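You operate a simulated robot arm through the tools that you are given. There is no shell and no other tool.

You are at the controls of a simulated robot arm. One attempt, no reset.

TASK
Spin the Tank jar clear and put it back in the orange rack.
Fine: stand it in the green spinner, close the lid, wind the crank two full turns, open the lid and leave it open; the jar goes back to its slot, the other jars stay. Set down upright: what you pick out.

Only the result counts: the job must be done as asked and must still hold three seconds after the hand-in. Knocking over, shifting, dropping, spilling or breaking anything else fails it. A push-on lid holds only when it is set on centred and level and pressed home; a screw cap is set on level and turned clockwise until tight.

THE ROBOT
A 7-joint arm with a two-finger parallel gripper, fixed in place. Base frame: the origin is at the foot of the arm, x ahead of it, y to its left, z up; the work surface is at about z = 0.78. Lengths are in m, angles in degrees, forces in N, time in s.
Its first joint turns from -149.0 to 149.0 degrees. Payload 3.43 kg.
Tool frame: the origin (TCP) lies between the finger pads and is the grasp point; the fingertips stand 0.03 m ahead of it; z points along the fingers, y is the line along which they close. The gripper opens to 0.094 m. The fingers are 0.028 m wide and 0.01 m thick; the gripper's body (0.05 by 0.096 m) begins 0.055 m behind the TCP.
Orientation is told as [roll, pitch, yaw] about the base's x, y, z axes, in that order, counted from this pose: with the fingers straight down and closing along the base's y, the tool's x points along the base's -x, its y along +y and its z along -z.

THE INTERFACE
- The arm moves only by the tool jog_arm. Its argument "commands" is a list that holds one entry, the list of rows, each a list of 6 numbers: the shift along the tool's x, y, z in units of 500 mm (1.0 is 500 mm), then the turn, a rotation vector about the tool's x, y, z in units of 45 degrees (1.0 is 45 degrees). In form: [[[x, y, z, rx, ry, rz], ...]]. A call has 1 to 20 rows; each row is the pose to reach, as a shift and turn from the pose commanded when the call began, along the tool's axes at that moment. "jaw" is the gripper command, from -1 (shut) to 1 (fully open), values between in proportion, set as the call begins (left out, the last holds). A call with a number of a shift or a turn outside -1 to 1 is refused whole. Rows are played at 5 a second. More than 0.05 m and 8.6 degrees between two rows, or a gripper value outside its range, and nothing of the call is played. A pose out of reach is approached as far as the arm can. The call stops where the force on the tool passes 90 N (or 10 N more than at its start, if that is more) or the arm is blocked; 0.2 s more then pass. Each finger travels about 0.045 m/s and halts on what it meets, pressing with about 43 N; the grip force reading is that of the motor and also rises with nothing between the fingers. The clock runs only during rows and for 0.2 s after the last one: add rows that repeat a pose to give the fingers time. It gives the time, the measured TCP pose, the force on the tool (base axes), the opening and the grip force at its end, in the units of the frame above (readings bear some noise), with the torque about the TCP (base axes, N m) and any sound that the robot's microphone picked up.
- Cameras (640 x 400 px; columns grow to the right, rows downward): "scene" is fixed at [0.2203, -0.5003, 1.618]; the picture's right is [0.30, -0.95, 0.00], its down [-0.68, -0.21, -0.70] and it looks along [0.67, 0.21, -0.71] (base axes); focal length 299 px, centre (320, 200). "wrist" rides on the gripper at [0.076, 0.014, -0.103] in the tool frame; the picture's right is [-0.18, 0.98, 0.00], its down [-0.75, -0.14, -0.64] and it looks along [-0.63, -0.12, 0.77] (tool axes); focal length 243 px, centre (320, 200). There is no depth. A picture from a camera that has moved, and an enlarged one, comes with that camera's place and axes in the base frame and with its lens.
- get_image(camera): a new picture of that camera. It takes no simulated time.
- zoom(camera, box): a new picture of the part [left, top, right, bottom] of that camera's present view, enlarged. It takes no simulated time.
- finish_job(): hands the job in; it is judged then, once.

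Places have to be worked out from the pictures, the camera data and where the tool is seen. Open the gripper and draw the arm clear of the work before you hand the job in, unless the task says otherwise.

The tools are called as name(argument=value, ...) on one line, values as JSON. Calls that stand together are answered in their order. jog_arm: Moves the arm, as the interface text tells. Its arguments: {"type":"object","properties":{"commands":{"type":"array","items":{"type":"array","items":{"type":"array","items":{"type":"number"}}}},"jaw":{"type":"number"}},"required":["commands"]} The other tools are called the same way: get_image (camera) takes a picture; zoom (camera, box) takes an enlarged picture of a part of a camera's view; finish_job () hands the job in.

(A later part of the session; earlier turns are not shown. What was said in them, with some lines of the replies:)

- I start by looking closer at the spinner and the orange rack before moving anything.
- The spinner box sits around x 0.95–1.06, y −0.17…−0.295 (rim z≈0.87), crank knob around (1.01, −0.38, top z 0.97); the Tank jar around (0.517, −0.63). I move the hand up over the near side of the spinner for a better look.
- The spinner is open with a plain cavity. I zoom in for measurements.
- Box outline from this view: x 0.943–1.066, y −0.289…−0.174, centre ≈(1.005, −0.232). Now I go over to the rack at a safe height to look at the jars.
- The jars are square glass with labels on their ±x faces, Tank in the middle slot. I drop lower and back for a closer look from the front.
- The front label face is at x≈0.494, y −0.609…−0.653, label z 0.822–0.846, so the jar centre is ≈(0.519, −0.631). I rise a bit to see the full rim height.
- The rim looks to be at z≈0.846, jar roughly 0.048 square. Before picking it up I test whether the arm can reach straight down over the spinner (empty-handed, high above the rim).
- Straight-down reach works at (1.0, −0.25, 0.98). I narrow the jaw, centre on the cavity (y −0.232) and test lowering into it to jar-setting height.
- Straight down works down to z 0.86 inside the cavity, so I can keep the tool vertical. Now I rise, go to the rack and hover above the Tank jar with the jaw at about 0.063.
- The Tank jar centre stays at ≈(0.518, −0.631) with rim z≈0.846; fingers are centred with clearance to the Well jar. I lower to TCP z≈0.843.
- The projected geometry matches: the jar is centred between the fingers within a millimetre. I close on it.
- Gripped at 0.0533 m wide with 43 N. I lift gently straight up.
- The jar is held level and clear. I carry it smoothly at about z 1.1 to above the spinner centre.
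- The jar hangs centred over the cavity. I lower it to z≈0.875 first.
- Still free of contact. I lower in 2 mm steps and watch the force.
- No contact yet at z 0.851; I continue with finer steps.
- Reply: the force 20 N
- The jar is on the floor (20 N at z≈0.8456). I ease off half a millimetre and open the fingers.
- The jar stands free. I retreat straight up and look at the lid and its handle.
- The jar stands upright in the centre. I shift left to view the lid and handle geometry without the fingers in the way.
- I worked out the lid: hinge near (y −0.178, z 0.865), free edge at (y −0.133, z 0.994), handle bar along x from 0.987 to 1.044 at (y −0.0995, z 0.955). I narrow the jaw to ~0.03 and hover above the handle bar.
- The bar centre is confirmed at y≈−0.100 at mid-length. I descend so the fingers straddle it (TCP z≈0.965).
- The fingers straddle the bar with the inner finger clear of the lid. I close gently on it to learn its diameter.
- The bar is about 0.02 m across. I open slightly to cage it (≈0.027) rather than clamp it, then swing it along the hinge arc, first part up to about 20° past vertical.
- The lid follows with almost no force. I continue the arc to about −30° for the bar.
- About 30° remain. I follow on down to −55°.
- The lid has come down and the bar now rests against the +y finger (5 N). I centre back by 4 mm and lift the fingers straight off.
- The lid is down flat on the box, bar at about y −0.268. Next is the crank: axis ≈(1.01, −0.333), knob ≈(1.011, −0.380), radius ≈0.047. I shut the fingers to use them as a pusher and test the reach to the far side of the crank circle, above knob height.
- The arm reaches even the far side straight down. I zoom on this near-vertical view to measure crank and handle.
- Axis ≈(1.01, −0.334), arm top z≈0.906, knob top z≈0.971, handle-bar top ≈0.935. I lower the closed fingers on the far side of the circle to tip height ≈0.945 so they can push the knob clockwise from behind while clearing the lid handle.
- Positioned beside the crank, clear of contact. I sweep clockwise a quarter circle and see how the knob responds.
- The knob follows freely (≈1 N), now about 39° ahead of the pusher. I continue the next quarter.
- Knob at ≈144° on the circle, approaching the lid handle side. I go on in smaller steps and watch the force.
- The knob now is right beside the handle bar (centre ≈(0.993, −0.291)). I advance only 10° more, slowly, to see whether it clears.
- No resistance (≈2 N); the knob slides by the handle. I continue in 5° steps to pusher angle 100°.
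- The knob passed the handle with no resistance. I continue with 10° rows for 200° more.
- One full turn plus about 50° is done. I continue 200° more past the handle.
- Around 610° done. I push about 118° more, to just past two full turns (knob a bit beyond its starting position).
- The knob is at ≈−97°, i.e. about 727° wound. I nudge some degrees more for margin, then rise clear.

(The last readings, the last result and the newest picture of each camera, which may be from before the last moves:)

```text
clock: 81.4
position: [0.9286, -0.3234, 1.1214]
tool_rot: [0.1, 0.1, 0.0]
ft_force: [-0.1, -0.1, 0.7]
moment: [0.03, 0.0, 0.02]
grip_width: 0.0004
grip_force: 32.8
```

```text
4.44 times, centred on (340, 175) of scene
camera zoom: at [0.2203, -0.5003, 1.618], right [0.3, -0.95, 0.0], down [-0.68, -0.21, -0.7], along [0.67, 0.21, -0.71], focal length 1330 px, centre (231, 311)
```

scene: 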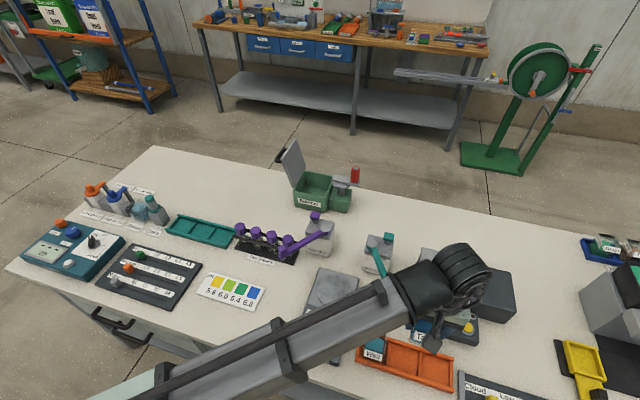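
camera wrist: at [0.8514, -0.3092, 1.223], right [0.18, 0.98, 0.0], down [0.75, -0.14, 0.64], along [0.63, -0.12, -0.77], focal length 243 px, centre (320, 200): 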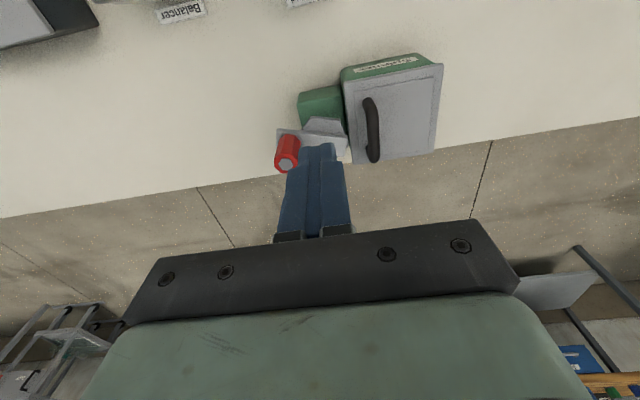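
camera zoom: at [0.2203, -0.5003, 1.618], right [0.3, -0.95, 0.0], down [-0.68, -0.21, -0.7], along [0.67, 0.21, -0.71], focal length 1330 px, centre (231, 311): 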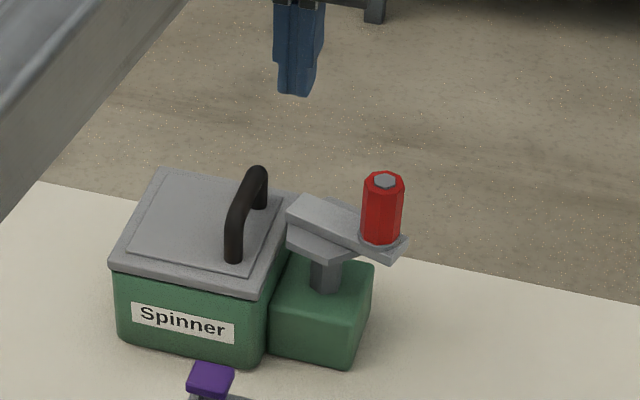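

The crank is wound about 740°. Now I hover over the closed lid's handle (bar y≈−0.268, mid x≈1.003) with the jaw at ~0.032.

jog_arm(commands=[[[-0.05, 0.038, 0, 0, 0, 0], [-0.1, 0.076, 0, 0, 0, 0], [-0.149, 0.112, 0, 0, 0, 0], [-0.149, 0.112, 0.07, 0, 0, 0], [-0.149, 0.112, 0.13, 0, 0, 0], [-0.149, 0.112, 0.185, 0, 0, 0], [-0.149, 0.112, 0.185, 0, 0, 0]]], jaw=-0.32)

get_image(camera="wrist")

zoom(camera="wrist", box=[220, 0, 420, 130])

zoom(camera="scene", box=[280, 120, 380, 200])

```text
clock: 83.0
position: [1.0041, -0.2673, 1.0308]
tool_rot: [0.0, 0.1, -0.1]
ft_force: [-1.1, -0.2, 0.4]
moment: [0.01, 0.04, 0.0]
grip_width: 0.0323
grip_force: 0.0
```

```text
taken
camera wrist: at [0.9273, -0.2528, 1.1316], right [0.18, 0.98, 0.0], down [0.75, -0.14, 0.64], along [0.63, -0.12, -0.77], focal length 243 px, centre (320, 200)
```

wrist: 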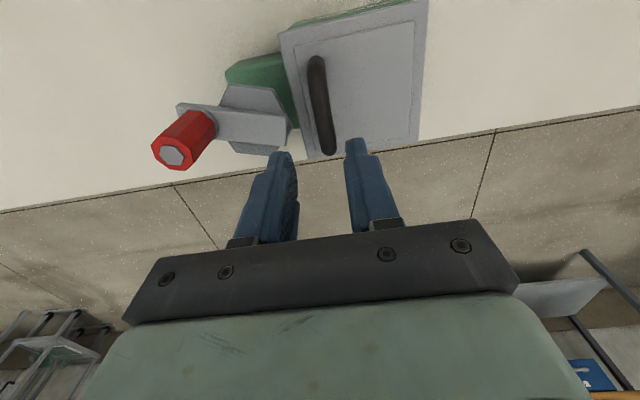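

```text
3.08 times, centred on (320, 65) of wrist
camera zoom: at [0.9273, -0.2528, 1.1316], right [0.18, 0.98, 0.0], down [0.75, -0.14, 0.64], along [0.63, -0.12, -0.77], focal length 746 px, centre (320, 615)
```

zoom: 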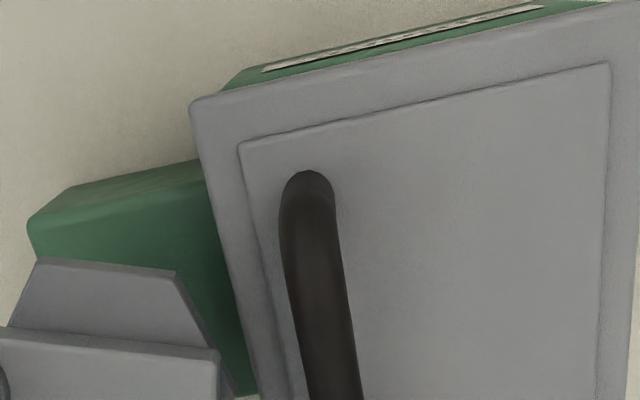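

```text
5.00 times, centred on (330, 160) of scene
camera zoom: at [0.2203, -0.5003, 1.618], right [0.3, -0.95, 0.0], down [-0.68, -0.21, -0.7], along [0.67, 0.21, -0.71], focal length 1496 px, centre (270, 400)
```

zoom: 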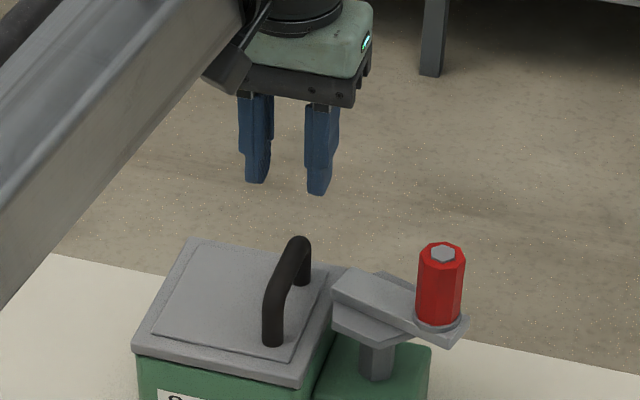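

Bar centre ≈ y −0.266, x 0.963–1.035. I descend to straddle it (tips ≈0.911, above the crank arm's level).

jog_arm(commands=[[[0.002, 0.002, 0.05, 0, 0, 0], [0.002, 0.002, 0.1, 0, 0, 0], [0.002, 0.002, 0.13, 0, 0, 0], [0.002, 0.002, 0.16, 0, 0, 0], [0.002, 0.002, 0.181, 0, 0, 0], [0.002, 0.002, 0.181, 0, 0, 0]]])

get_image(camera="wrist")

zoom(camera="scene", box=[300, 140, 370, 195])

```text
clock: 84.4
position: [1.0028, -0.2652, 0.9393]
tool_rot: [0.0, 0.1, -0.1]
ft_force: [0.1, -0.6, -0.2]
moment: [-0.02, 0.01, 0.02]
grip_width: 0.0321
grip_force: 0.1
```

```text
taken
camera wrist: at [0.9271, -0.2506, 1.0405], right [0.18, 0.98, 0.0], down [0.75, -0.14, 0.64], along [0.63, -0.12, -0.77], focal length 243 px, centre (320, 200)
```

wrist: 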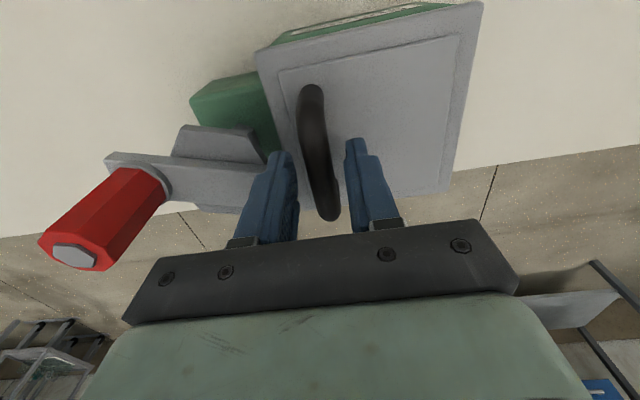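

```text
7.27 times, centred on (335, 168) of scene
camera zoom: at [0.2203, -0.5003, 1.618], right [0.3, -0.95, 0.0], down [-0.68, -0.21, -0.7], along [0.67, 0.21, -0.71], focal length 2176 px, centre (211, 436)
```

zoom: 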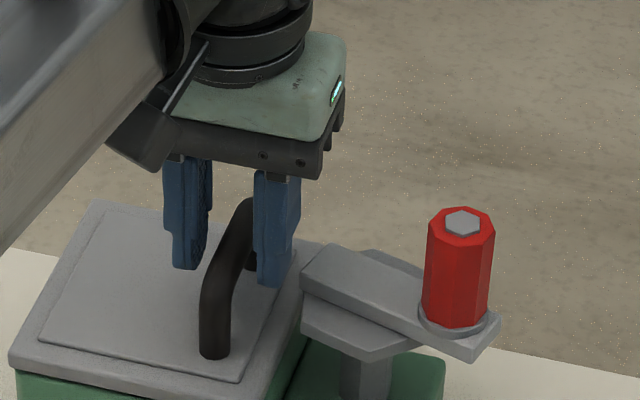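

The fingers straddle the bar cleanly. I grip it.

jog_arm(commands=[[[0, 0, 0, 0, 0, 0], [0, 0, 0, 0, 0, 0], [0, 0, 0, 0, 0, 0], [0, 0, 0, 0, 0, 0]]], jaw=-0.9)

```text
clock: 85.4
position: [1.0041, -0.2659, 0.9402]
tool_rot: [0.0, -0.1, 0.0]
ft_force: [0.6, -1.3, -0.6]
moment: [-0.02, 0.05, -0.03]
grip_width: 0.015
grip_force: 45.2
```

Bar diameter is 0.015 m, centred with almost no side force. I lift along the hinge tangent, first a small part, and check forces.

jog_arm(commands=[[[0, 0.0035, -0.0065, 0, 0, 0], [0, 0.007, -0.013, 0, 0, 0], [0, 0.0121, -0.021, 0, 0, 0], [0, 0.0172, -0.029, 0, 0, 0]]])

zoom(camera="scene", box=[280, 130, 380, 210])

```text
clock: 86.4
position: [1.0045, -0.2583, 0.9533]
tool_rot: [-0.1, -0.1, 0.0]
ft_force: [8.1, -9.1, 3.0]
moment: [-0.34, 0.24, 0.29]
grip_width: 0.0152
grip_force: 44.9
```

```text
5.00 times, centred on (330, 170) of scene
camera zoom: at [0.2203, -0.5003, 1.618], right [0.3, -0.95, 0.0], down [-0.68, -0.21, -0.7], along [0.67, 0.21, -0.71], focal length 1496 px, centre (270, 350)
```

zoom: 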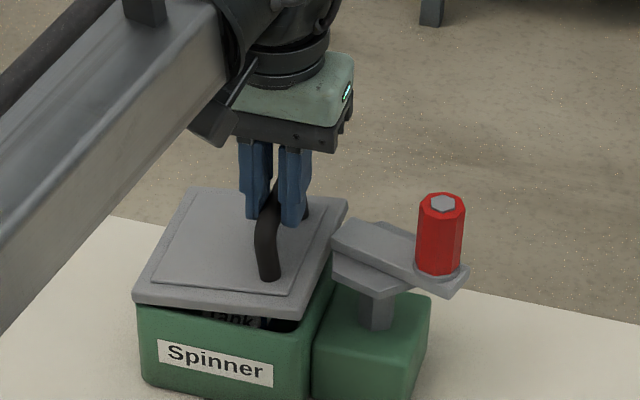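

The lid is lifting with modest forces. I continue up to about 24° of opening.

jog_arm(commands=[[[0, 0.0045, -0.0076, 0, 0, 0], [0, 0.0096, -0.0152, 0, 0, 0], [0, 0.016, -0.0222, 0, 0, 0], [0, 0.0224, -0.0292, 0, 0, 0], [0, 0.0294, -0.0356, 0, 0, 0], [0, 0.0364, -0.042, 0, 0, 0]]])

zoom(camera="scene", box=[280, 130, 380, 210])

get_image(camera="wrist")

```text
clock: 87.8
position: [1.0027, -0.2392, 0.9757]
tool_rot: [-0.1, 0.0, 0.0]
ft_force: [13.1, -18.9, 17.1]
moment: [-0.49, 0.07, 0.65]
grip_width: 0.0152
grip_force: 45.3
```

```text
5.00 times, centred on (330, 170) of scene
camera zoom: at [0.2203, -0.5003, 1.618], right [0.3, -0.95, 0.0], down [-0.68, -0.21, -0.7], along [0.67, 0.21, -0.71], focal length 1496 px, centre (270, 350)
```

zoom: 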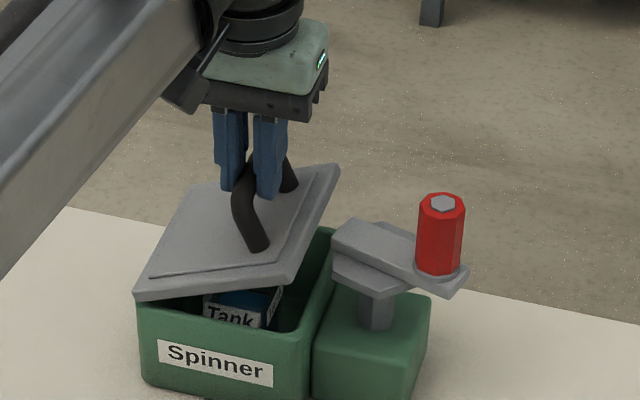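

```text
taken
camera wrist: at [0.926, -0.226, 1.077], right [0.18, 0.98, 0.0], down [0.75, -0.14, 0.64], along [0.63, -0.12, -0.77], focal length 243 px, centre (320, 200)
```

wrist: 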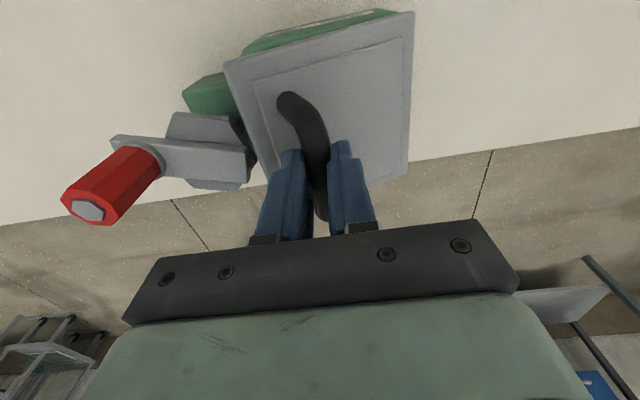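

Forces are rising a bit as the bar is clamped while it rotates; at this angle I can switch to a loose cage. I open to about 0.021.

jog_arm(commands=[[[0, 0, 0, 0, 0, 0], [0, 0, 0, 0, 0, 0], [0, 0, 0, 0, 0, 0]]], jaw=-0.53)

zoom(camera="scene", box=[280, 130, 380, 210])

zoom(camera="wrist", box=[220, 60, 420, 240])

```text
clock: 88.6
position: [1.0016, -0.239, 0.9753]
tool_rot: [0.0, 0.0, -0.1]
ft_force: [0.1, -0.2, 0.6]
moment: [-0.01, -0.03, 0.04]
grip_width: 0.0223
grip_force: 0.5
```

```text
5.00 times, centred on (330, 170) of scene
camera zoom: at [0.2203, -0.5003, 1.618], right [0.3, -0.95, 0.0], down [-0.68, -0.21, -0.7], along [0.67, 0.21, -0.71], focal length 1496 px, centre (270, 350)
```

zoom: 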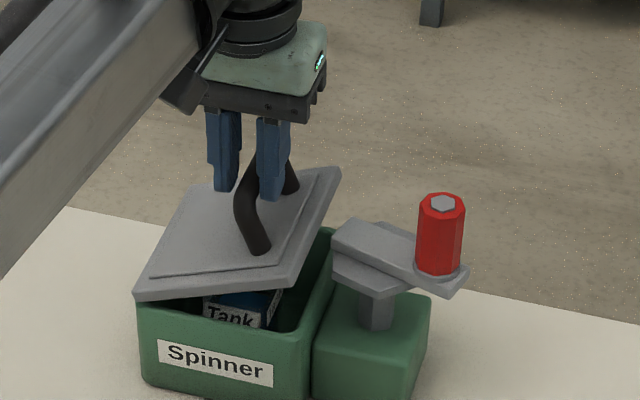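

```text
2.22 times, centred on (320, 150) of wrist
camera zoom: at [0.9259, -0.225, 1.0762], right [0.18, 0.98, 0.0], down [0.75, -0.14, 0.64], along [0.63, -0.12, -0.77], focal length 539 px, centre (320, 311)
```

zoom: 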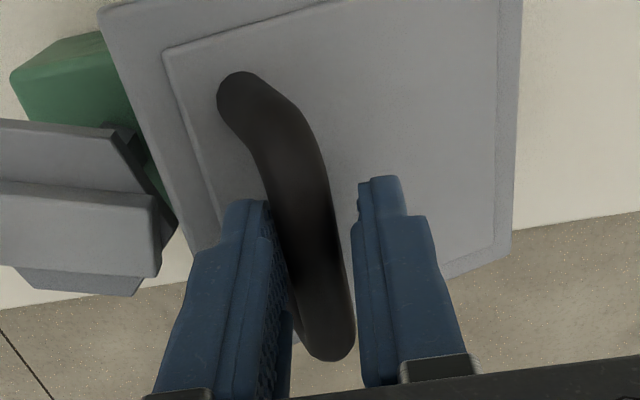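

The lid rests safely on the −y finger with no force. I push it on along the arc in the loose cage, up to near upright.

jog_arm(commands=[[[0, 0.0138, 0.001, 0, 0, 0], [0, 0.0294, -0.0098, 0, 0, 0], [0, 0.046, -0.0192, 0, 0, 0], [0, 0.0634, -0.0272, 0, 0, 0], [0, 0.0812, -0.0334, 0, 0, 0], [0, 0.0996, -0.0382, 0, 0, 0], [0, 0.1184, -0.0414, 0, 0, 0], [0, 0.1374, -0.0428, 0, 0, 0], [0, 0.1564, -0.0428, 0, 0, 0], [0, 0.1754, -0.0408, 0, 0, 0]]])

zoom(camera="scene", box=[260, 120, 380, 210])

get_image(camera="wrist")

```text
clock: 90.8
position: [1.0042, -0.1513, 0.9976]
tool_rot: [-0.1, 0.0, 0.0]
ft_force: [0.4, 0.1, 0.0]
moment: [-0.01, -0.04, 0.02]
grip_width: 0.0223
grip_force: 0.1
```

```text
4.44 times, centred on (320, 165) of scene
camera zoom: at [0.2203, -0.5003, 1.618], right [0.3, -0.95, 0.0], down [-0.68, -0.21, -0.7], along [0.67, 0.21, -0.71], focal length 1330 px, centre (320, 356)
```

zoom: 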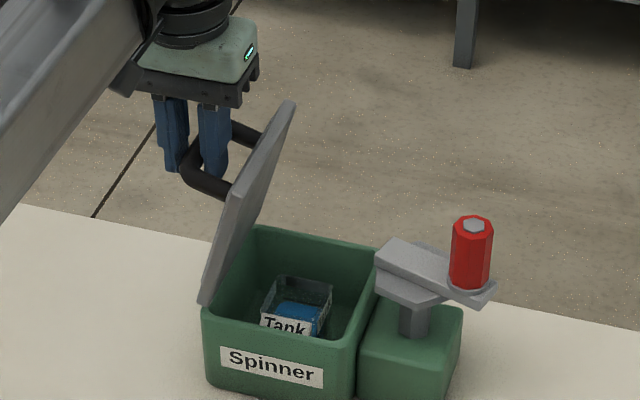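

```text
taken
camera wrist: at [0.9267, -0.1372, 1.0976], right [0.18, 0.98, 0.0], down [0.75, -0.14, 0.64], along [0.63, -0.12, -0.77], focal length 243 px, centre (320, 200)
```

wrist: 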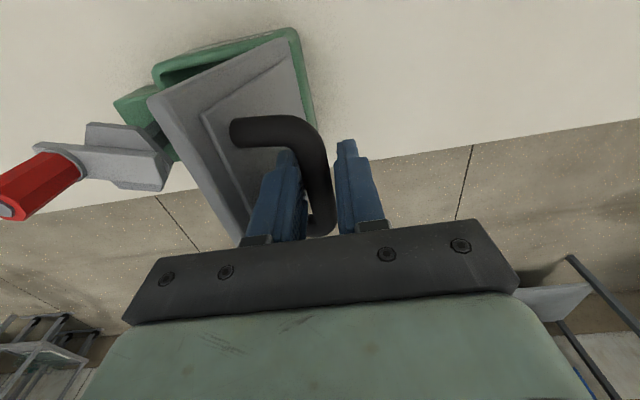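

Nearly upright with no load. I swing it the rest of the way to its rest position.

jog_arm(commands=[[[0, 0.0186, 0.0034, 0, 0, 0], [0, 0.037, 0.0084, 0, 0, 0], [0, 0.0548, 0.0152, 0, 0, 0], [0, 0.072, 0.0234, 0, 0, 0], [0, 0.0884, 0.033, 0, 0, 0], [0, 0.1038, 0.044, 0, 0, 0], [0, 0.1076, 0.05, 0, 0, 0], [0, 0.1076, 0.05, 0, 0, 0]]])

zoom(camera="scene", box=[260, 120, 380, 210])

get_image(camera="wrist")

```text
clock: 92.6
position: [1.0024, -0.0982, 0.9704]
tool_rot: [0.0, 0.0, 0.0]
ft_force: [0.4, -3.6, 1.8]
moment: [-0.03, 0.01, 0.03]
grip_width: 0.0238
grip_force: 1.8
```

```text
4.44 times, centred on (320, 165) of scene
camera zoom: at [0.2203, -0.5003, 1.618], right [0.3, -0.95, 0.0], down [-0.68, -0.21, -0.7], along [0.67, 0.21, -0.71], focal length 1330 px, centre (320, 356)
```

zoom: 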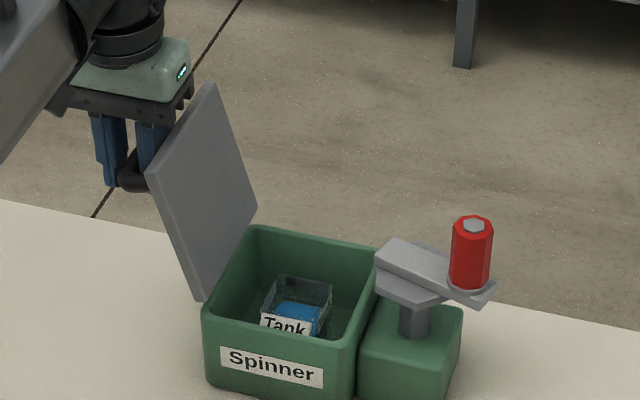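

```text
taken
camera wrist: at [0.9254, -0.0831, 1.0712], right [0.18, 0.98, 0.0], down [0.75, -0.14, 0.64], along [0.63, -0.12, -0.77], focal length 243 px, centre (320, 200)
```

wrist: 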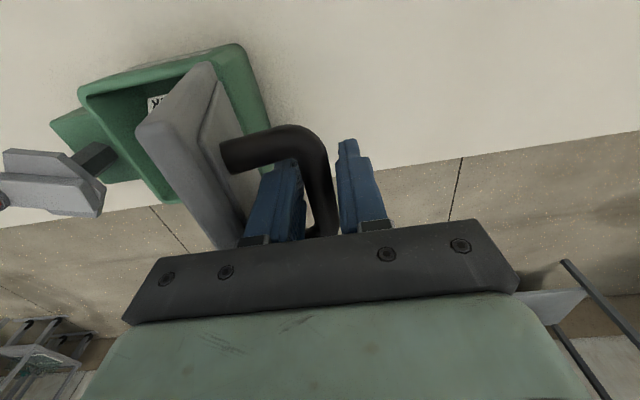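

The lid is at its stop (slight 3.6 N back pressure). I re-centre by 4 mm and lift off the handle, then view the result.

jog_arm(commands=[[[0, -0.004, 0, 0, 0, 0], [0, -0.008, 0, 0, 0, 0], [0, -0.008, 0, 0, 0, 0], [0, -0.008, -0.03, 0, 0, 0], [0, -0.008, -0.06, 0, 0, 0], [0, -0.008, -0.1, 0, 0, 0], [0, -0.008, -0.16, 0, 0, 0], [0, -0.008, -0.24, 0, 0, 0], [0.04, -0.05, -0.3, 0, 0, 0], [0.08, -0.13, -0.34, 0, 0, 0], [0.12, -0.2, -0.34, 0, 0, 0], [0.16, -0.268, -0.34, 0, 0, 0], [0.16, -0.268, -0.34, 0, 0, 0]]])

get_image(camera="wrist")

zoom(camera="wrist", box=[240, 40, 440, 180])

zoom(camera="scene", box=[260, 130, 380, 220])

```text
clock: 95.4
position: [0.9233, -0.2324, 1.1422]
tool_rot: [0.0, 0.1, 0.0]
ft_force: [-0.1, -0.8, -0.4]
moment: [0.0, 0.02, -0.01]
grip_width: 0.0219
grip_force: 0.1
```

```text
taken
camera wrist: at [0.8465, -0.2177, 1.2424], right [0.18, 0.98, 0.0], down [0.75, -0.14, 0.64], along [0.63, -0.12, -0.77], focal length 243 px, centre (320, 200)
```

wrist: 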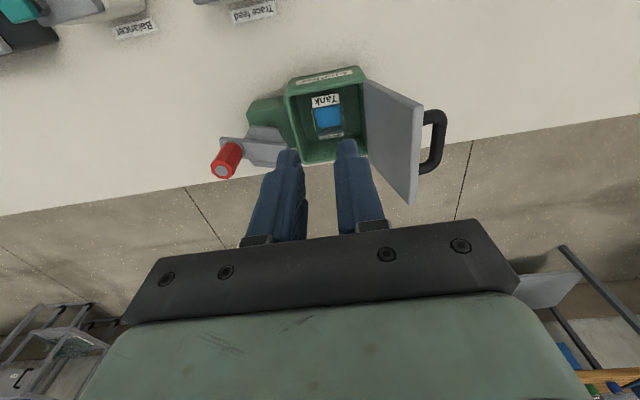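

```text
2.86 times, centred on (340, 110) of wrist
camera zoom: at [0.8465, -0.2177, 1.2424], right [0.18, 0.98, 0.0], down [0.75, -0.14, 0.64], along [0.63, -0.12, -0.77], focal length 693 px, centre (263, 457)
```

zoom: 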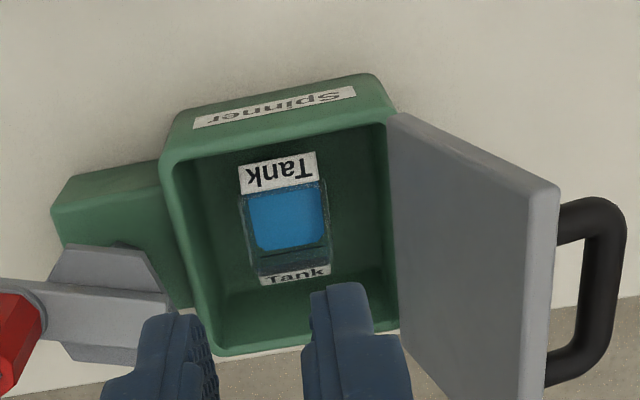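

```text
4.44 times, centred on (320, 175) of scene
camera zoom: at [0.2203, -0.5003, 1.618], right [0.3, -0.95, 0.0], down [-0.68, -0.21, -0.7], along [0.67, 0.21, -0.71], focal length 1330 px, centre (320, 311)
```

zoom: 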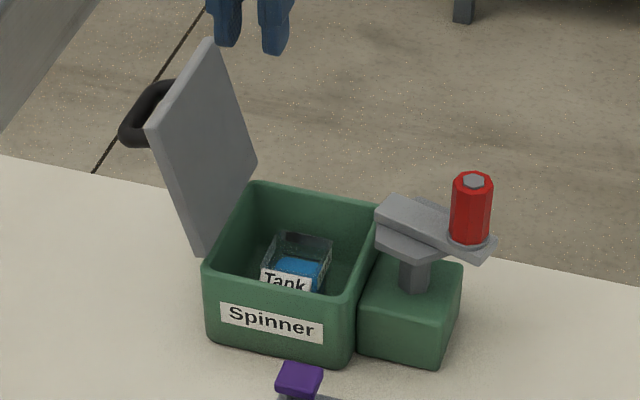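

The lid stays open in its original place and the spinner hasn't shifted. I check the liquid's look against the earlier pictures.

zoom(camera="scene", box=[310, 175, 350, 205])

zoom(camera="wrist", box=[300, 80, 360, 150])

zoom(camera="scene", box=[350, 310, 470, 390])

```text
13.33 times, centred on (330, 190) of scene
camera zoom: at [0.2203, -0.5003, 1.618], right [0.3, -0.95, 0.0], down [-0.68, -0.21, -0.7], along [0.67, 0.21, -0.71], focal length 3989 px, centre (187, 333)
```

zoom: 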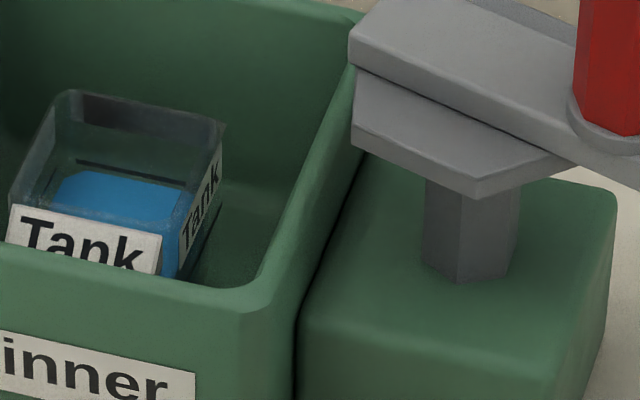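

```text
5.71 times, centred on (330, 115) of wrist
camera zoom: at [0.8465, -0.2177, 1.2424], right [0.18, 0.98, 0.0], down [0.75, -0.14, 0.64], along [0.63, -0.12, -0.77], focal length 1386 px, centre (263, 686)
```

zoom: 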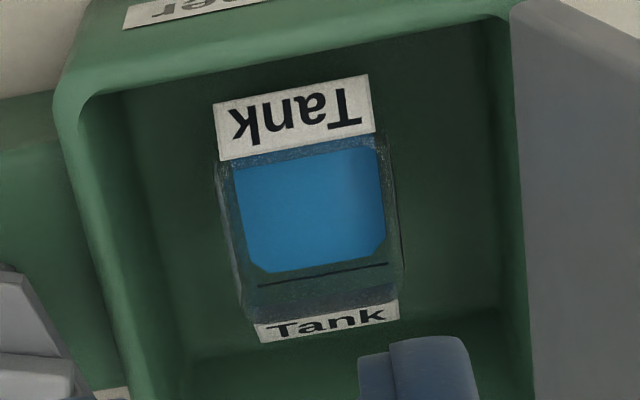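

```text
5.00 times, centred on (410, 350) of scene
camera zoom: at [0.2203, -0.5003, 1.618], right [0.3, -0.95, 0.0], down [-0.68, -0.21, -0.7], along [0.67, 0.21, -0.71], focal length 1496 px, centre (-130, -550)
```

zoom: 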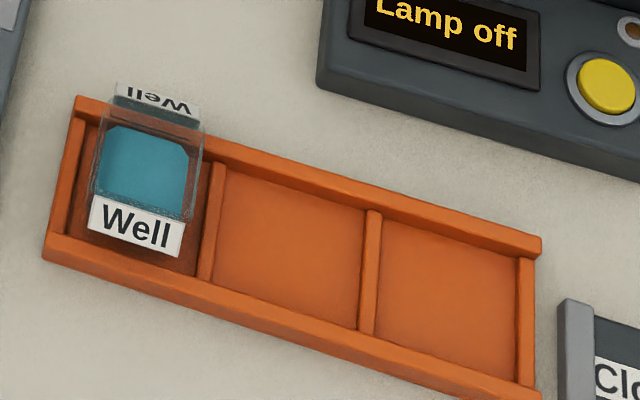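

The jar is still at ≈(1.004, −0.233). I open to 0.0635, move over it and descend to the same grip height as before.

jog_arm(commands=[[[-0.06, 0, 0, 0, 0, 0], [-0.12, 0, 0, 0, 0, 0], [-0.162, -0.001, 0.05, 0, 0, 0], [-0.162, -0.001, 0.12, 0, 0, 0], [-0.162, -0.001, 0.2, 0, 0, 0], [-0.162, -0.001, 0.28, 0, 0, 0], [-0.162, -0.001, 0.34, 0, 0, 0], [-0.162, -0.001, 0.38, 0, 0, 0], [-0.162, -0.001, 0.38, 0, 0, 0]]], jaw=0.38)

get_image(camera="wrist")

```text
clock: 97.4
position: [1.0038, -0.231, 0.9514]
tool_rot: [0.0, 0.0, 0.0]
ft_force: [0.8, 0.7, -0.2]
moment: [0.01, 0.03, 0.01]
grip_width: 0.065
grip_force: 0.0
```

```text
taken
camera wrist: at [0.9262, -0.2166, 1.0515], right [0.18, 0.98, 0.0], down [0.75, -0.14, 0.64], along [0.63, -0.12, -0.77], focal length 243 px, centre (320, 200)
```

wrist: 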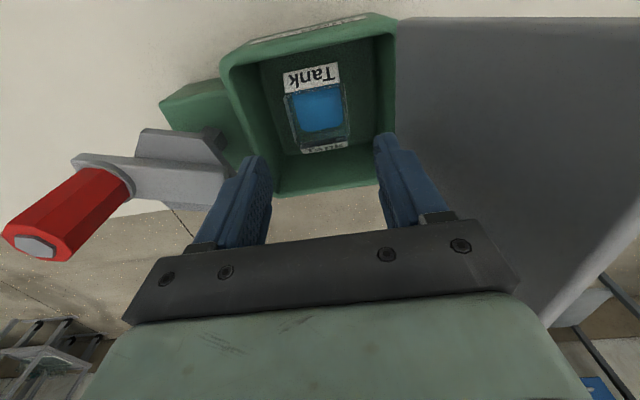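

Aligned within a millimetre. I descend to z≈0.846.

jog_arm(commands=[[[0, -0.0025, 0.04, 0, 0, 0], [0, -0.0025, 0.08, 0, 0, 0], [0, -0.0025, 0.12, 0, 0, 0], [0, -0.0025, 0.15, 0, 0, 0], [0, -0.0025, 0.18, 0, 0, 0], [0, -0.0025, 0.2, 0, 0, 0], [0, -0.0025, 0.21, 0, 0, 0], [0, -0.0025, 0.21, 0, 0, 0]]])

zoom(camera="wrist", box=[200, 80, 440, 240])

```text
clock: 99.2
position: [1.0043, -0.2333, 0.8459]
tool_rot: [0.0, 0.0, 0.1]
ft_force: [-0.2, -0.5, 0.1]
moment: [-0.01, 0.02, -0.01]
grip_width: 0.0649
grip_force: 0.0
```

```text
2.50 times, centred on (320, 160) of wrist
camera zoom: at [0.9277, -0.2189, 0.9467], right [0.18, 0.98, 0.0], down [0.75, -0.14, 0.64], along [0.63, -0.12, -0.77], focal length 606 px, centre (320, 300)
```

zoom: 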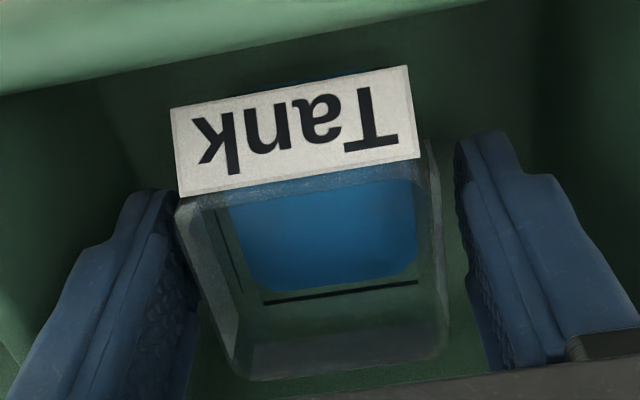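

The jar is centred between the fingers. I close and confirm the grip.

jog_arm(commands=[[[0, 0, 0, 0, 0, 0], [0, 0, 0, 0, 0, 0], [0, 0, 0, 0, 0, 0], [0, 0, 0, 0, 0, 0], [0, 0, 0, 0, 0, 0]]], jaw=-0.6)

```text
clock: 100.4
position: [1.0048, -0.2329, 0.846]
tool_rot: [0.0, 0.1, 0.0]
ft_force: [-1.1, -0.1, 0.6]
moment: [-0.02, 0.02, 0.0]
grip_width: 0.0536
grip_force: 42.8
```

Gripped at 0.0536 as before. I lift smoothly straight up out of the spinner.

jog_arm(commands=[[[0, 0, -0.004, 0, 0, 0], [0, 0, -0.012, 0, 0, 0], [0, 0, -0.025, 0, 0, 0], [0, 0, -0.045, 0, 0, 0], [0, 0, -0.07, 0, 0, 0], [0, 0, -0.1, 0, 0, 0], [0, 0, -0.135, 0, 0, 0], [0, 0, -0.17, 0, 0, 0], [0, 0, -0.205, 0, 0, 0], [0, 0, -0.24, 0, 0, 0], [0, 0, -0.275, 0, 0, 0], [0, 0, -0.31, 0, 0, 0], [0, 0, -0.345, 0, 0, 0], [0, 0, -0.38, 0, 0, 0], [0, 0, -0.415, 0, 0, 0], [0, 0, -0.45, 0, 0, 0], [0, 0, -0.48, 0, 0, 0], [0, 0, -0.5, 0, 0, 0], [0, 0, -0.508, 0, 0, 0]]])

get_image(camera="wrist")

zoom(camera="scene", box=[260, 120, 380, 220])

```text
clock: 104.4
position: [1.0052, -0.234, 1.1001]
tool_rot: [0.1, 0.0, -0.1]
ft_force: [-0.1, -0.6, -0.6]
moment: [0.03, -0.01, -0.02]
grip_width: 0.0534
grip_force: 42.6
```

```text
taken
camera wrist: at [0.9275, -0.2201, 1.201], right [0.18, 0.98, 0.0], down [0.75, -0.14, 0.64], along [0.63, -0.12, -0.77], focal length 243 px, centre (320, 200)
```

wrist: 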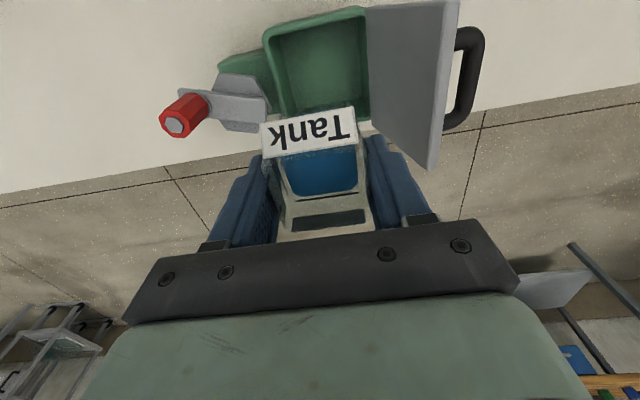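

```text
4.00 times, centred on (320, 170) of scene
camera zoom: at [0.2203, -0.5003, 1.618], right [0.3, -0.95, 0.0], down [-0.68, -0.21, -0.7], along [0.67, 0.21, -0.71], focal length 1197 px, centre (320, 320)
```

zoom: 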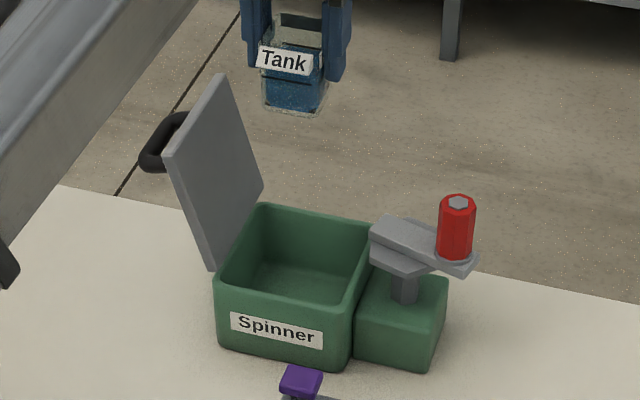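

The jar is out and the lid stays open. I carry it smoothly back over the middle slot.

jog_arm(commands=[[[0.0097, -0.008, 0, 0, 0, 0], [0.0291, -0.0239, 0, 0, 0, 0], [0.0679, -0.0557, 0, 0, 0, 0], [0.1164, -0.0954, 0, 0, 0, 0], [0.1746, -0.1432, 0, 0, 0, 0], [0.2328, -0.1909, 0, 0, 0, 0], [0.291, -0.2386, 0, 0, 0, 0], [0.3492, -0.2863, 0, 0, 0, 0], [0.4074, -0.3341, 0, 0, 0, 0], [0.4656, -0.3818, 0, 0, 0, 0], [0.5238, -0.4295, 0, 0, 0, 0], [0.582, -0.4772, 0, 0, 0, 0], [0.6402, -0.525, 0, 0, 0, 0], [0.6984, -0.5727, 0, 0, 0, 0], [0.7566, -0.6204, 0, 0, 0, 0], [0.8148, -0.6681, 0, 0, 0, 0], [0.873, -0.7159, 0, 0, 0, 0], [0.9215, -0.7556, 0, 0, 0, 0], [0.9555, -0.7835, 0, 0, 0, 0], [0.97, -0.7954, 0, 0, 0, 0]]])

jog_arm(commands=[[[0, 0, 0.01, 0, 0, 0], [0, 0, 0.03, 0, 0, 0], [0, 0, 0.06, 0, 0, 0], [0, 0, 0.1, 0, 0, 0], [0, 0, 0.14, 0, 0, 0], [0, 0, 0.18, 0, 0, 0], [0, 0, 0.22, 0, 0, 0], [0, 0, 0.26, 0, 0, 0], [0, 0, 0.3, 0, 0, 0], [0, 0, 0.33, 0, 0, 0], [0, 0, 0.35, 0, 0, 0], [0, 0, 0.36, 0, 0, 0], [0, 0, 0.36, 0, 0, 0]]])

get_image(camera="wrist")

get_image(camera="scene")

```text
clock: 108.6
position: [0.5177, -0.6319, 1.0997]
tool_rot: [0.0, -0.1, 0.0]
ft_force: [-0.4, -0.8, -0.7]
moment: [-0.02, 0.0, -0.03]
grip_width: 0.0535
grip_force: 43.7
```

```text
clock: 111.4
position: [0.5196, -0.6315, 0.9201]
tool_rot: [0.0, 0.0, 0.0]
ft_force: [0.7, 0.2, -1.0]
moment: [-0.03, 0.01, 0.01]
grip_width: 0.0535
grip_force: 42.8
```

```text
taken
camera wrist: at [0.443, -0.6176, 1.0212], right [0.18, 0.98, 0.0], down [0.75, -0.14, 0.64], along [0.63, -0.12, -0.77], focal length 243 px, centre (320, 200)
```

wrist: 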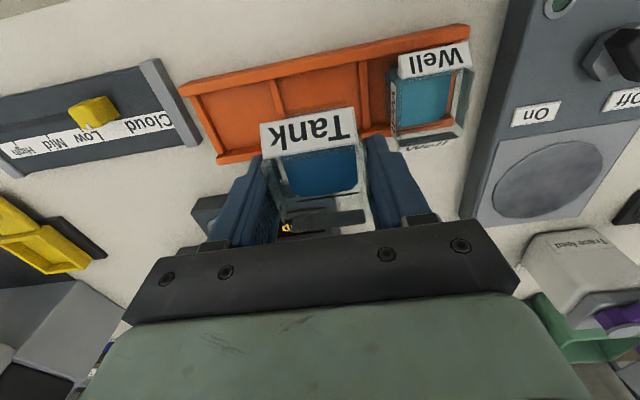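

```text
taken
```

scene: 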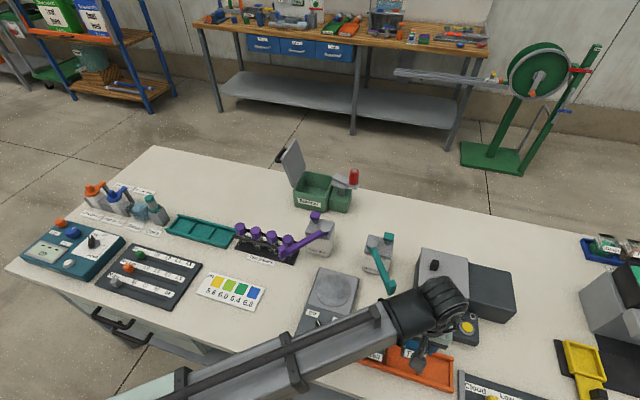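

Over the middle slot, aligned with the original position. I lower to near contact, then in fine steps.

jog_arm(commands=[[[0, 0, 0.02, 0, 0, 0], [0, 0, 0.045, 0, 0, 0], [0, 0, 0.07, 0, 0, 0], [0, 0, 0.095, 0, 0, 0], [0, 0, 0.115, 0, 0, 0], [0, 0, 0.13, 0, 0, 0], [0, 0, 0.138, 0, 0, 0], [0, 0, 0.138, 0, 0, 0]]])

jog_arm(commands=[[[0, 0, 0.002, 0, 0, 0], [0, 0, 0.004, 0, 0, 0], [0, 0, 0.006, 0, 0, 0], [0, 0, 0.008, 0, 0, 0], [0, 0, 0.008, 0, 0, 0]]])

```text
clock: 113.2
position: [0.5194, -0.6292, 0.8508]
tool_rot: [0.0, 0.0, 0.0]
ft_force: [0.3, 0.8, -1.3]
moment: [0.02, -0.03, 0.04]
grip_width: 0.0535
grip_force: 42.7
```

```text
clock: 114.4
position: [0.519, -0.631, 0.8468]
tool_rot: [0.0, -0.1, 0.1]
ft_force: [0.0, 0.3, -1.2]
moment: [-0.01, 0.0, -0.02]
grip_width: 0.0535
grip_force: 43.2
```

Still free at 0.847; a few more half-millimetre steps to the slot floor.

jog_arm(commands=[[[0, 0, 0.001, 0, 0, 0], [0, 0, 0.002, 0, 0, 0], [0, 0, 0.003, 0, 0, 0], [0, 0, 0.004, 0, 0, 0], [0, 0, 0.004, 0, 0, 0]]])

```text
clock: 115.6
position: [0.519, -0.6301, 0.8455]
tool_rot: [0.0, 0.0, 0.1]
ft_force: [-0.2, 1.3, -0.6]
moment: [0.05, 0.0, 0.04]
grip_width: 0.0535
grip_force: 42.4
```

jog_arm(commands=[[[0, 0, 0.001, 0, 0, 0], [0, 0, 0.002, 0, 0, 0], [0, 0, 0.003, 0, 0, 0], [0, 0, 0.003, 0, 0, 0]]])

```text
clock: 116.6
position: [0.5205, -0.6315, 0.8452]
tool_rot: [-0.1, 0.0, 0.1]
ft_force: [0.8, -1.3, 9.8]
moment: [0.05, 0.01, -0.02]
grip_width: 0.0533
grip_force: 43.1
```

Contact with the slot floor (10 N). I open the fingers.

jog_arm(commands=[[[0, 0, 0, 0, 0, 0], [0, 0, 0, 0, 0, 0], [0, 0, 0, 0, 0, 0], [0, 0, 0, 0, 0, 0]]], jaw=0.35)

get_image(camera="wrist")

```text
clock: 117.6
position: [0.5188, -0.6307, 0.8434]
tool_rot: [0.0, 0.0, 0.0]
ft_force: [-0.5, -0.2, -0.1]
moment: [-0.01, 0.02, 0.01]
grip_width: 0.0634
grip_force: 0.0
```

```text
taken
camera wrist: at [0.4424, -0.6167, 0.9442], right [0.18, 0.98, 0.0], down [0.75, -0.14, 0.64], along [0.63, -0.12, -0.77], focal length 243 px, centre (320, 200)
```

wrist: 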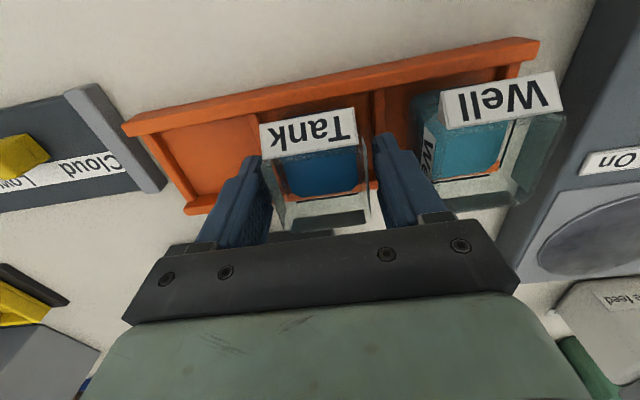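

The jar stands free in its slot. I retreat straight up, then away from the bench with the gripper open so the fixed camera can see everything.

jog_arm(commands=[[[0, 0, -0.02, 0, 0, 0], [0, 0, -0.06, 0, 0, 0], [0, 0, -0.12, 0, 0, 0], [0, 0, -0.2, 0, 0, 0], [0, 0, -0.28, 0, 0, 0], [0, 0, -0.37, 0, 0, 0], [0, 0, -0.46, 0, 0, 0], [0, 0, -0.55, 0, 0, 0], [0, 0, -0.62, 0, 0, 0], [-0.07, 0.06, -0.62, 0, 0, 0], [-0.14, 0.12, -0.62, 0, 0, 0], [-0.21, 0.18, -0.62, 0, 0, 0], [-0.28, 0.24, -0.62, 0, 0, 0], [-0.35, 0.3, -0.62, 0, 0, 0], [-0.42, 0.36, -0.62, 0, 0, 0], [-0.49, 0.43, -0.62, 0, 0, 0], [-0.54, 0.5, -0.62, 0, 0, 0], [-0.58, 0.58, -0.62, 0, 0, 0], [-0.62, 0.66, -0.62, 0, 0, 0], [-0.64, 0.74, -0.62, 0, 0, 0]]], jaw=0.35)

get_image(camera="scene")

zoom(camera="scene", box=[350, 310, 470, 390])

zoom(camera="scene", box=[260, 130, 380, 220])

```text
clock: 121.8
position: [0.8335, -0.261, 1.1535]
tool_rot: [0.0, 0.0, 0.0]
ft_force: [0.7, 0.3, -0.4]
moment: [0.01, 0.01, -0.02]
grip_width: 0.0636
grip_force: 0.0
```

```text
taken
```

scene: 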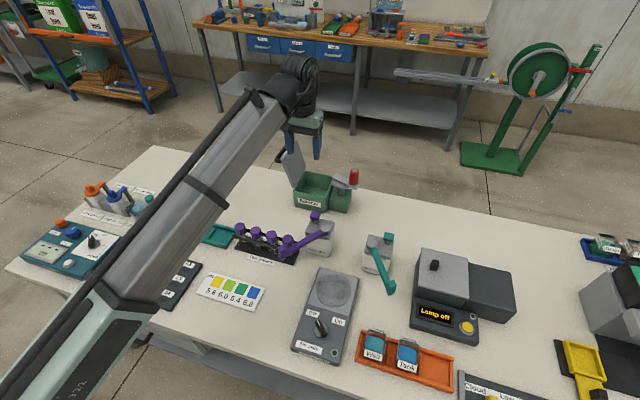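

```text
5.00 times, centred on (410, 350) of scene
camera zoom: at [0.2203, -0.5003, 1.618], right [0.3, -0.95, 0.0], down [-0.68, -0.21, -0.7], along [0.67, 0.21, -0.71], focal length 1496 px, centre (-130, -550)
```

zoom: 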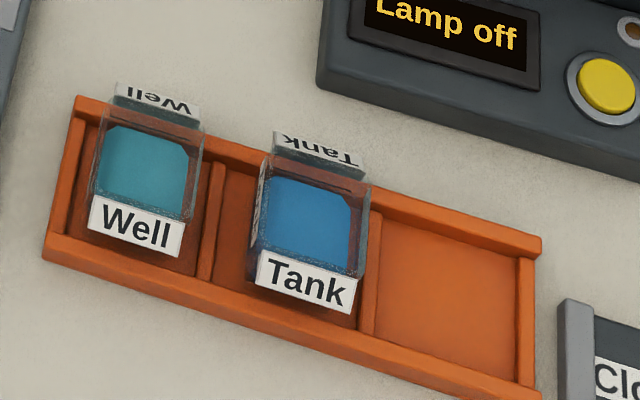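

```text
4.44 times, centred on (320, 175) of scene
camera zoom: at [0.2203, -0.5003, 1.618], right [0.3, -0.95, 0.0], down [-0.68, -0.21, -0.7], along [0.67, 0.21, -0.71], focal length 1330 px, centre (320, 311)
```

zoom: 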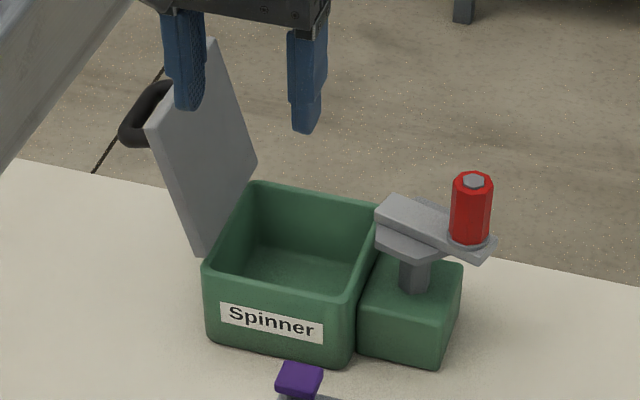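

The Tank jar is back upright in the middle slot, Well is untouched, the lid stands open and the spinner is in place. I open the gripper fully and draw a bit higher before handing in.

jog_arm(commands=[[[0.03, 0.06, -0.05, 0, 0, 0], [0.06, 0.13, -0.1, 0, 0, 0], [0.08, 0.2, -0.15, 0, 0, 0], [0.08, 0.27, -0.18, 0, 0, 0], [0.08, 0.34, -0.2, 0, 0, 0], [0.08, 0.34, -0.2, 0, 0, 0]]], jaw=1)

get_image(camera="scene")

```text
clock: 122.2
position: [0.8243, -0.2338, 1.1786]
tool_rot: [-0.6, -1.2, 0.6]
ft_force: [13.0, -0.5, -20.2]
moment: [-0.37, -0.04, -0.22]
grip_width: 0.0938
grip_force: 0.0
out of reach, approached as far as the arm can: row 2
stopped in row 2: the force on the tool passed its limit at 111 N (the readings are from after the stop); the commanded pose is now the measured one
```

```text
taken
```

scene: 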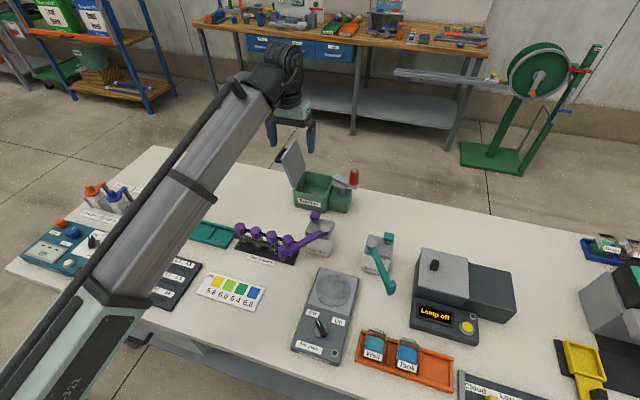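

That stop was a reach limit of the arm in free air (nothing is near the hand); I check that everything is still in place.

zoom(camera="scene", box=[260, 120, 380, 220])

zoom(camera="scene", box=[60, 150, 340, 330])

get_image(camera="wrist")

jog_arm(commands=[[[0, 0, 0, 0, 0, 0], [0, 0, 0, 0, 0, 0], [0, 0, 0, 0, 0, 0]]])

```text
4.00 times, centred on (320, 170) of scene
camera zoom: at [0.2203, -0.5003, 1.618], right [0.3, -0.95, 0.0], down [-0.68, -0.21, -0.7], along [0.67, 0.21, -0.71], focal length 1197 px, centre (320, 320)
```

zoom: 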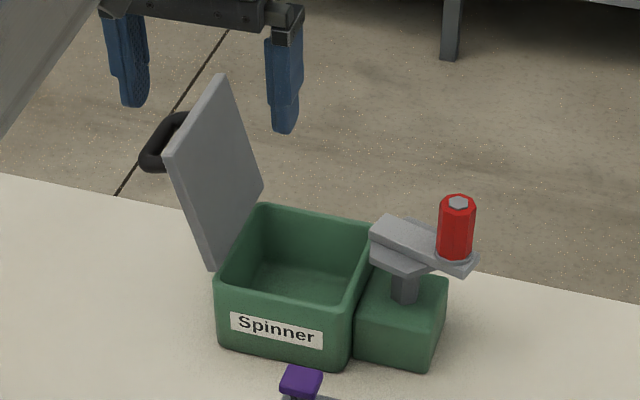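

```text
2.22 times, centred on (200, 240) of scene
camera zoom: at [0.2203, -0.5003, 1.618], right [0.3, -0.95, 0.0], down [-0.68, -0.21, -0.7], along [0.67, 0.21, -0.71], focal length 665 px, centre (587, 111)
```

zoom: 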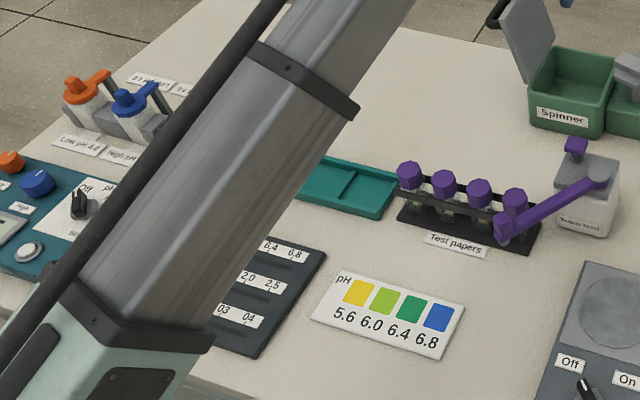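

```text
taken
camera wrist: at [0.7455, -0.2191, 1.2777], right [0.17, 0.98, -0.01], down [0.74, -0.13, 0.66], along [0.65, -0.12, -0.75], focal length 243 px, centre (320, 200)
```

wrist: 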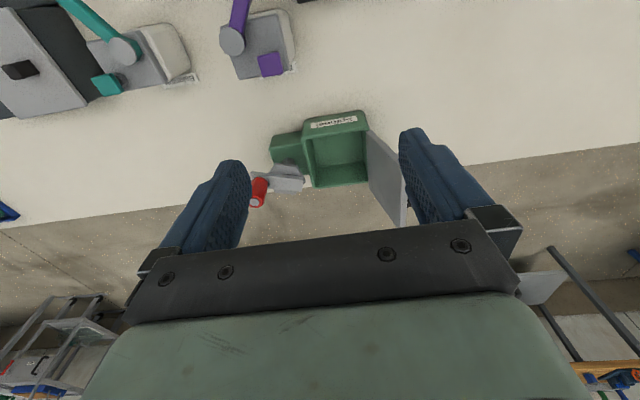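

```text
clock: 123.0
position: [0.8258, -0.2342, 1.1791]
tool_rot: [-0.5, -1.2, 0.7]
ft_force: [16.3, -2.2, -35.2]
moment: [-0.53, -0.81, -0.15]
grip_width: 0.0941
grip_force: 0.1
```

There is a lingering 35 N load, probably the hand folded against the arm's own wrist. I move back outward and down a little to relieve it.

jog_arm(commands=[[[-0.02, -0.02, 0.02, 0, 0, 0], [-0.04, -0.02, 0.05, 0, 0, 0], [-0.06, -0.02, 0.06, 0, 0, 0], [-0.06, -0.02, 0.06, 0, 0, 0]]])

get_image(camera="scene")

```text
clock: 124.0
position: [0.8538, -0.2422, 1.1474]
tool_rot: [-0.6, -1.1, 0.7]
ft_force: [0.4, -0.2, 0.7]
moment: [-0.02, 0.01, -0.01]
grip_width: 0.0939
grip_force: 0.1
```

```text
taken
```

scene: 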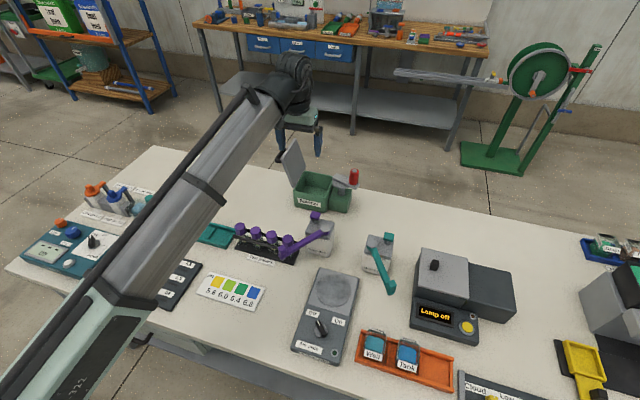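

The load is gone, and the hand hangs clear with the gripper open. One last look at the rack before handing in.

zoom(camera="scene", box=[350, 310, 470, 390])

zoom(camera="scene", box=[260, 120, 400, 300])

```text
5.00 times, centred on (410, 350) of scene
camera zoom: at [0.2203, -0.5003, 1.618], right [0.3, -0.95, 0.0], down [-0.68, -0.21, -0.7], along [0.67, 0.21, -0.71], focal length 1496 px, centre (-130, -550)
```

zoom: 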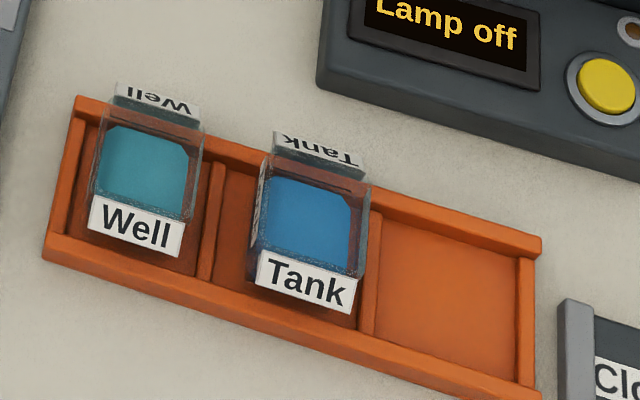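

```text
2.22 times, centred on (330, 210) of scene
camera zoom: at [0.2203, -0.5003, 1.618], right [0.3, -0.95, 0.0], down [-0.68, -0.21, -0.7], along [0.67, 0.21, -0.71], focal length 665 px, centre (298, 178)
```

zoom: 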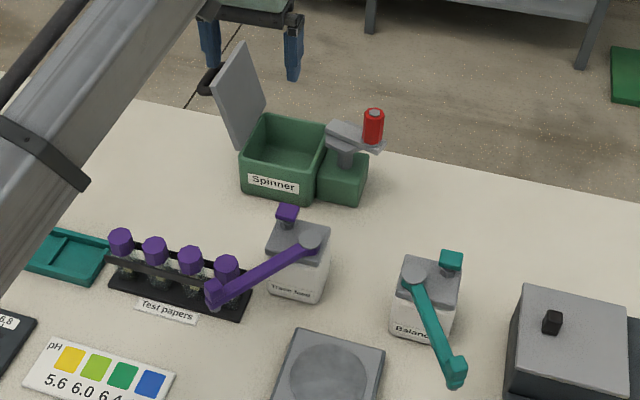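

Both jars stand upright in their slots, the spinner is empty with its lid open, and nothing else has moved. I hand the job in.

finish_job()

```text
The job is handed in.
```

I spun the Tank jar in the green spinner and put it back in its middle slot in the orange rack. I couldn't tell from the pictures whether the liquid is now clear, because it looks much the same as before.

- **Spin:** I closed the lid over the jar and wound the crank clockwise. From the pictures it made about 740°, slightly more than two full turns. The task didn't give a direction, so clockwise was my choice.
- **Lid and rack:** The lid is open at its original position. The Tank jar stands upright, and the Well jar was never touched. The last pictures show the spinner and everything else in view where they were.
- **Arm stop:** As I drew the arm away at the end, one move stopped because the force on the tool passed its limit, at 111 N. The hand was clear of the bench, so I think it had folded against its own wrist. I backed it off, the load dropped to zero, and the pictures showed nothing had moved.

I left the gripper open and the arm above the bench, clear of the work, and handed the job in.
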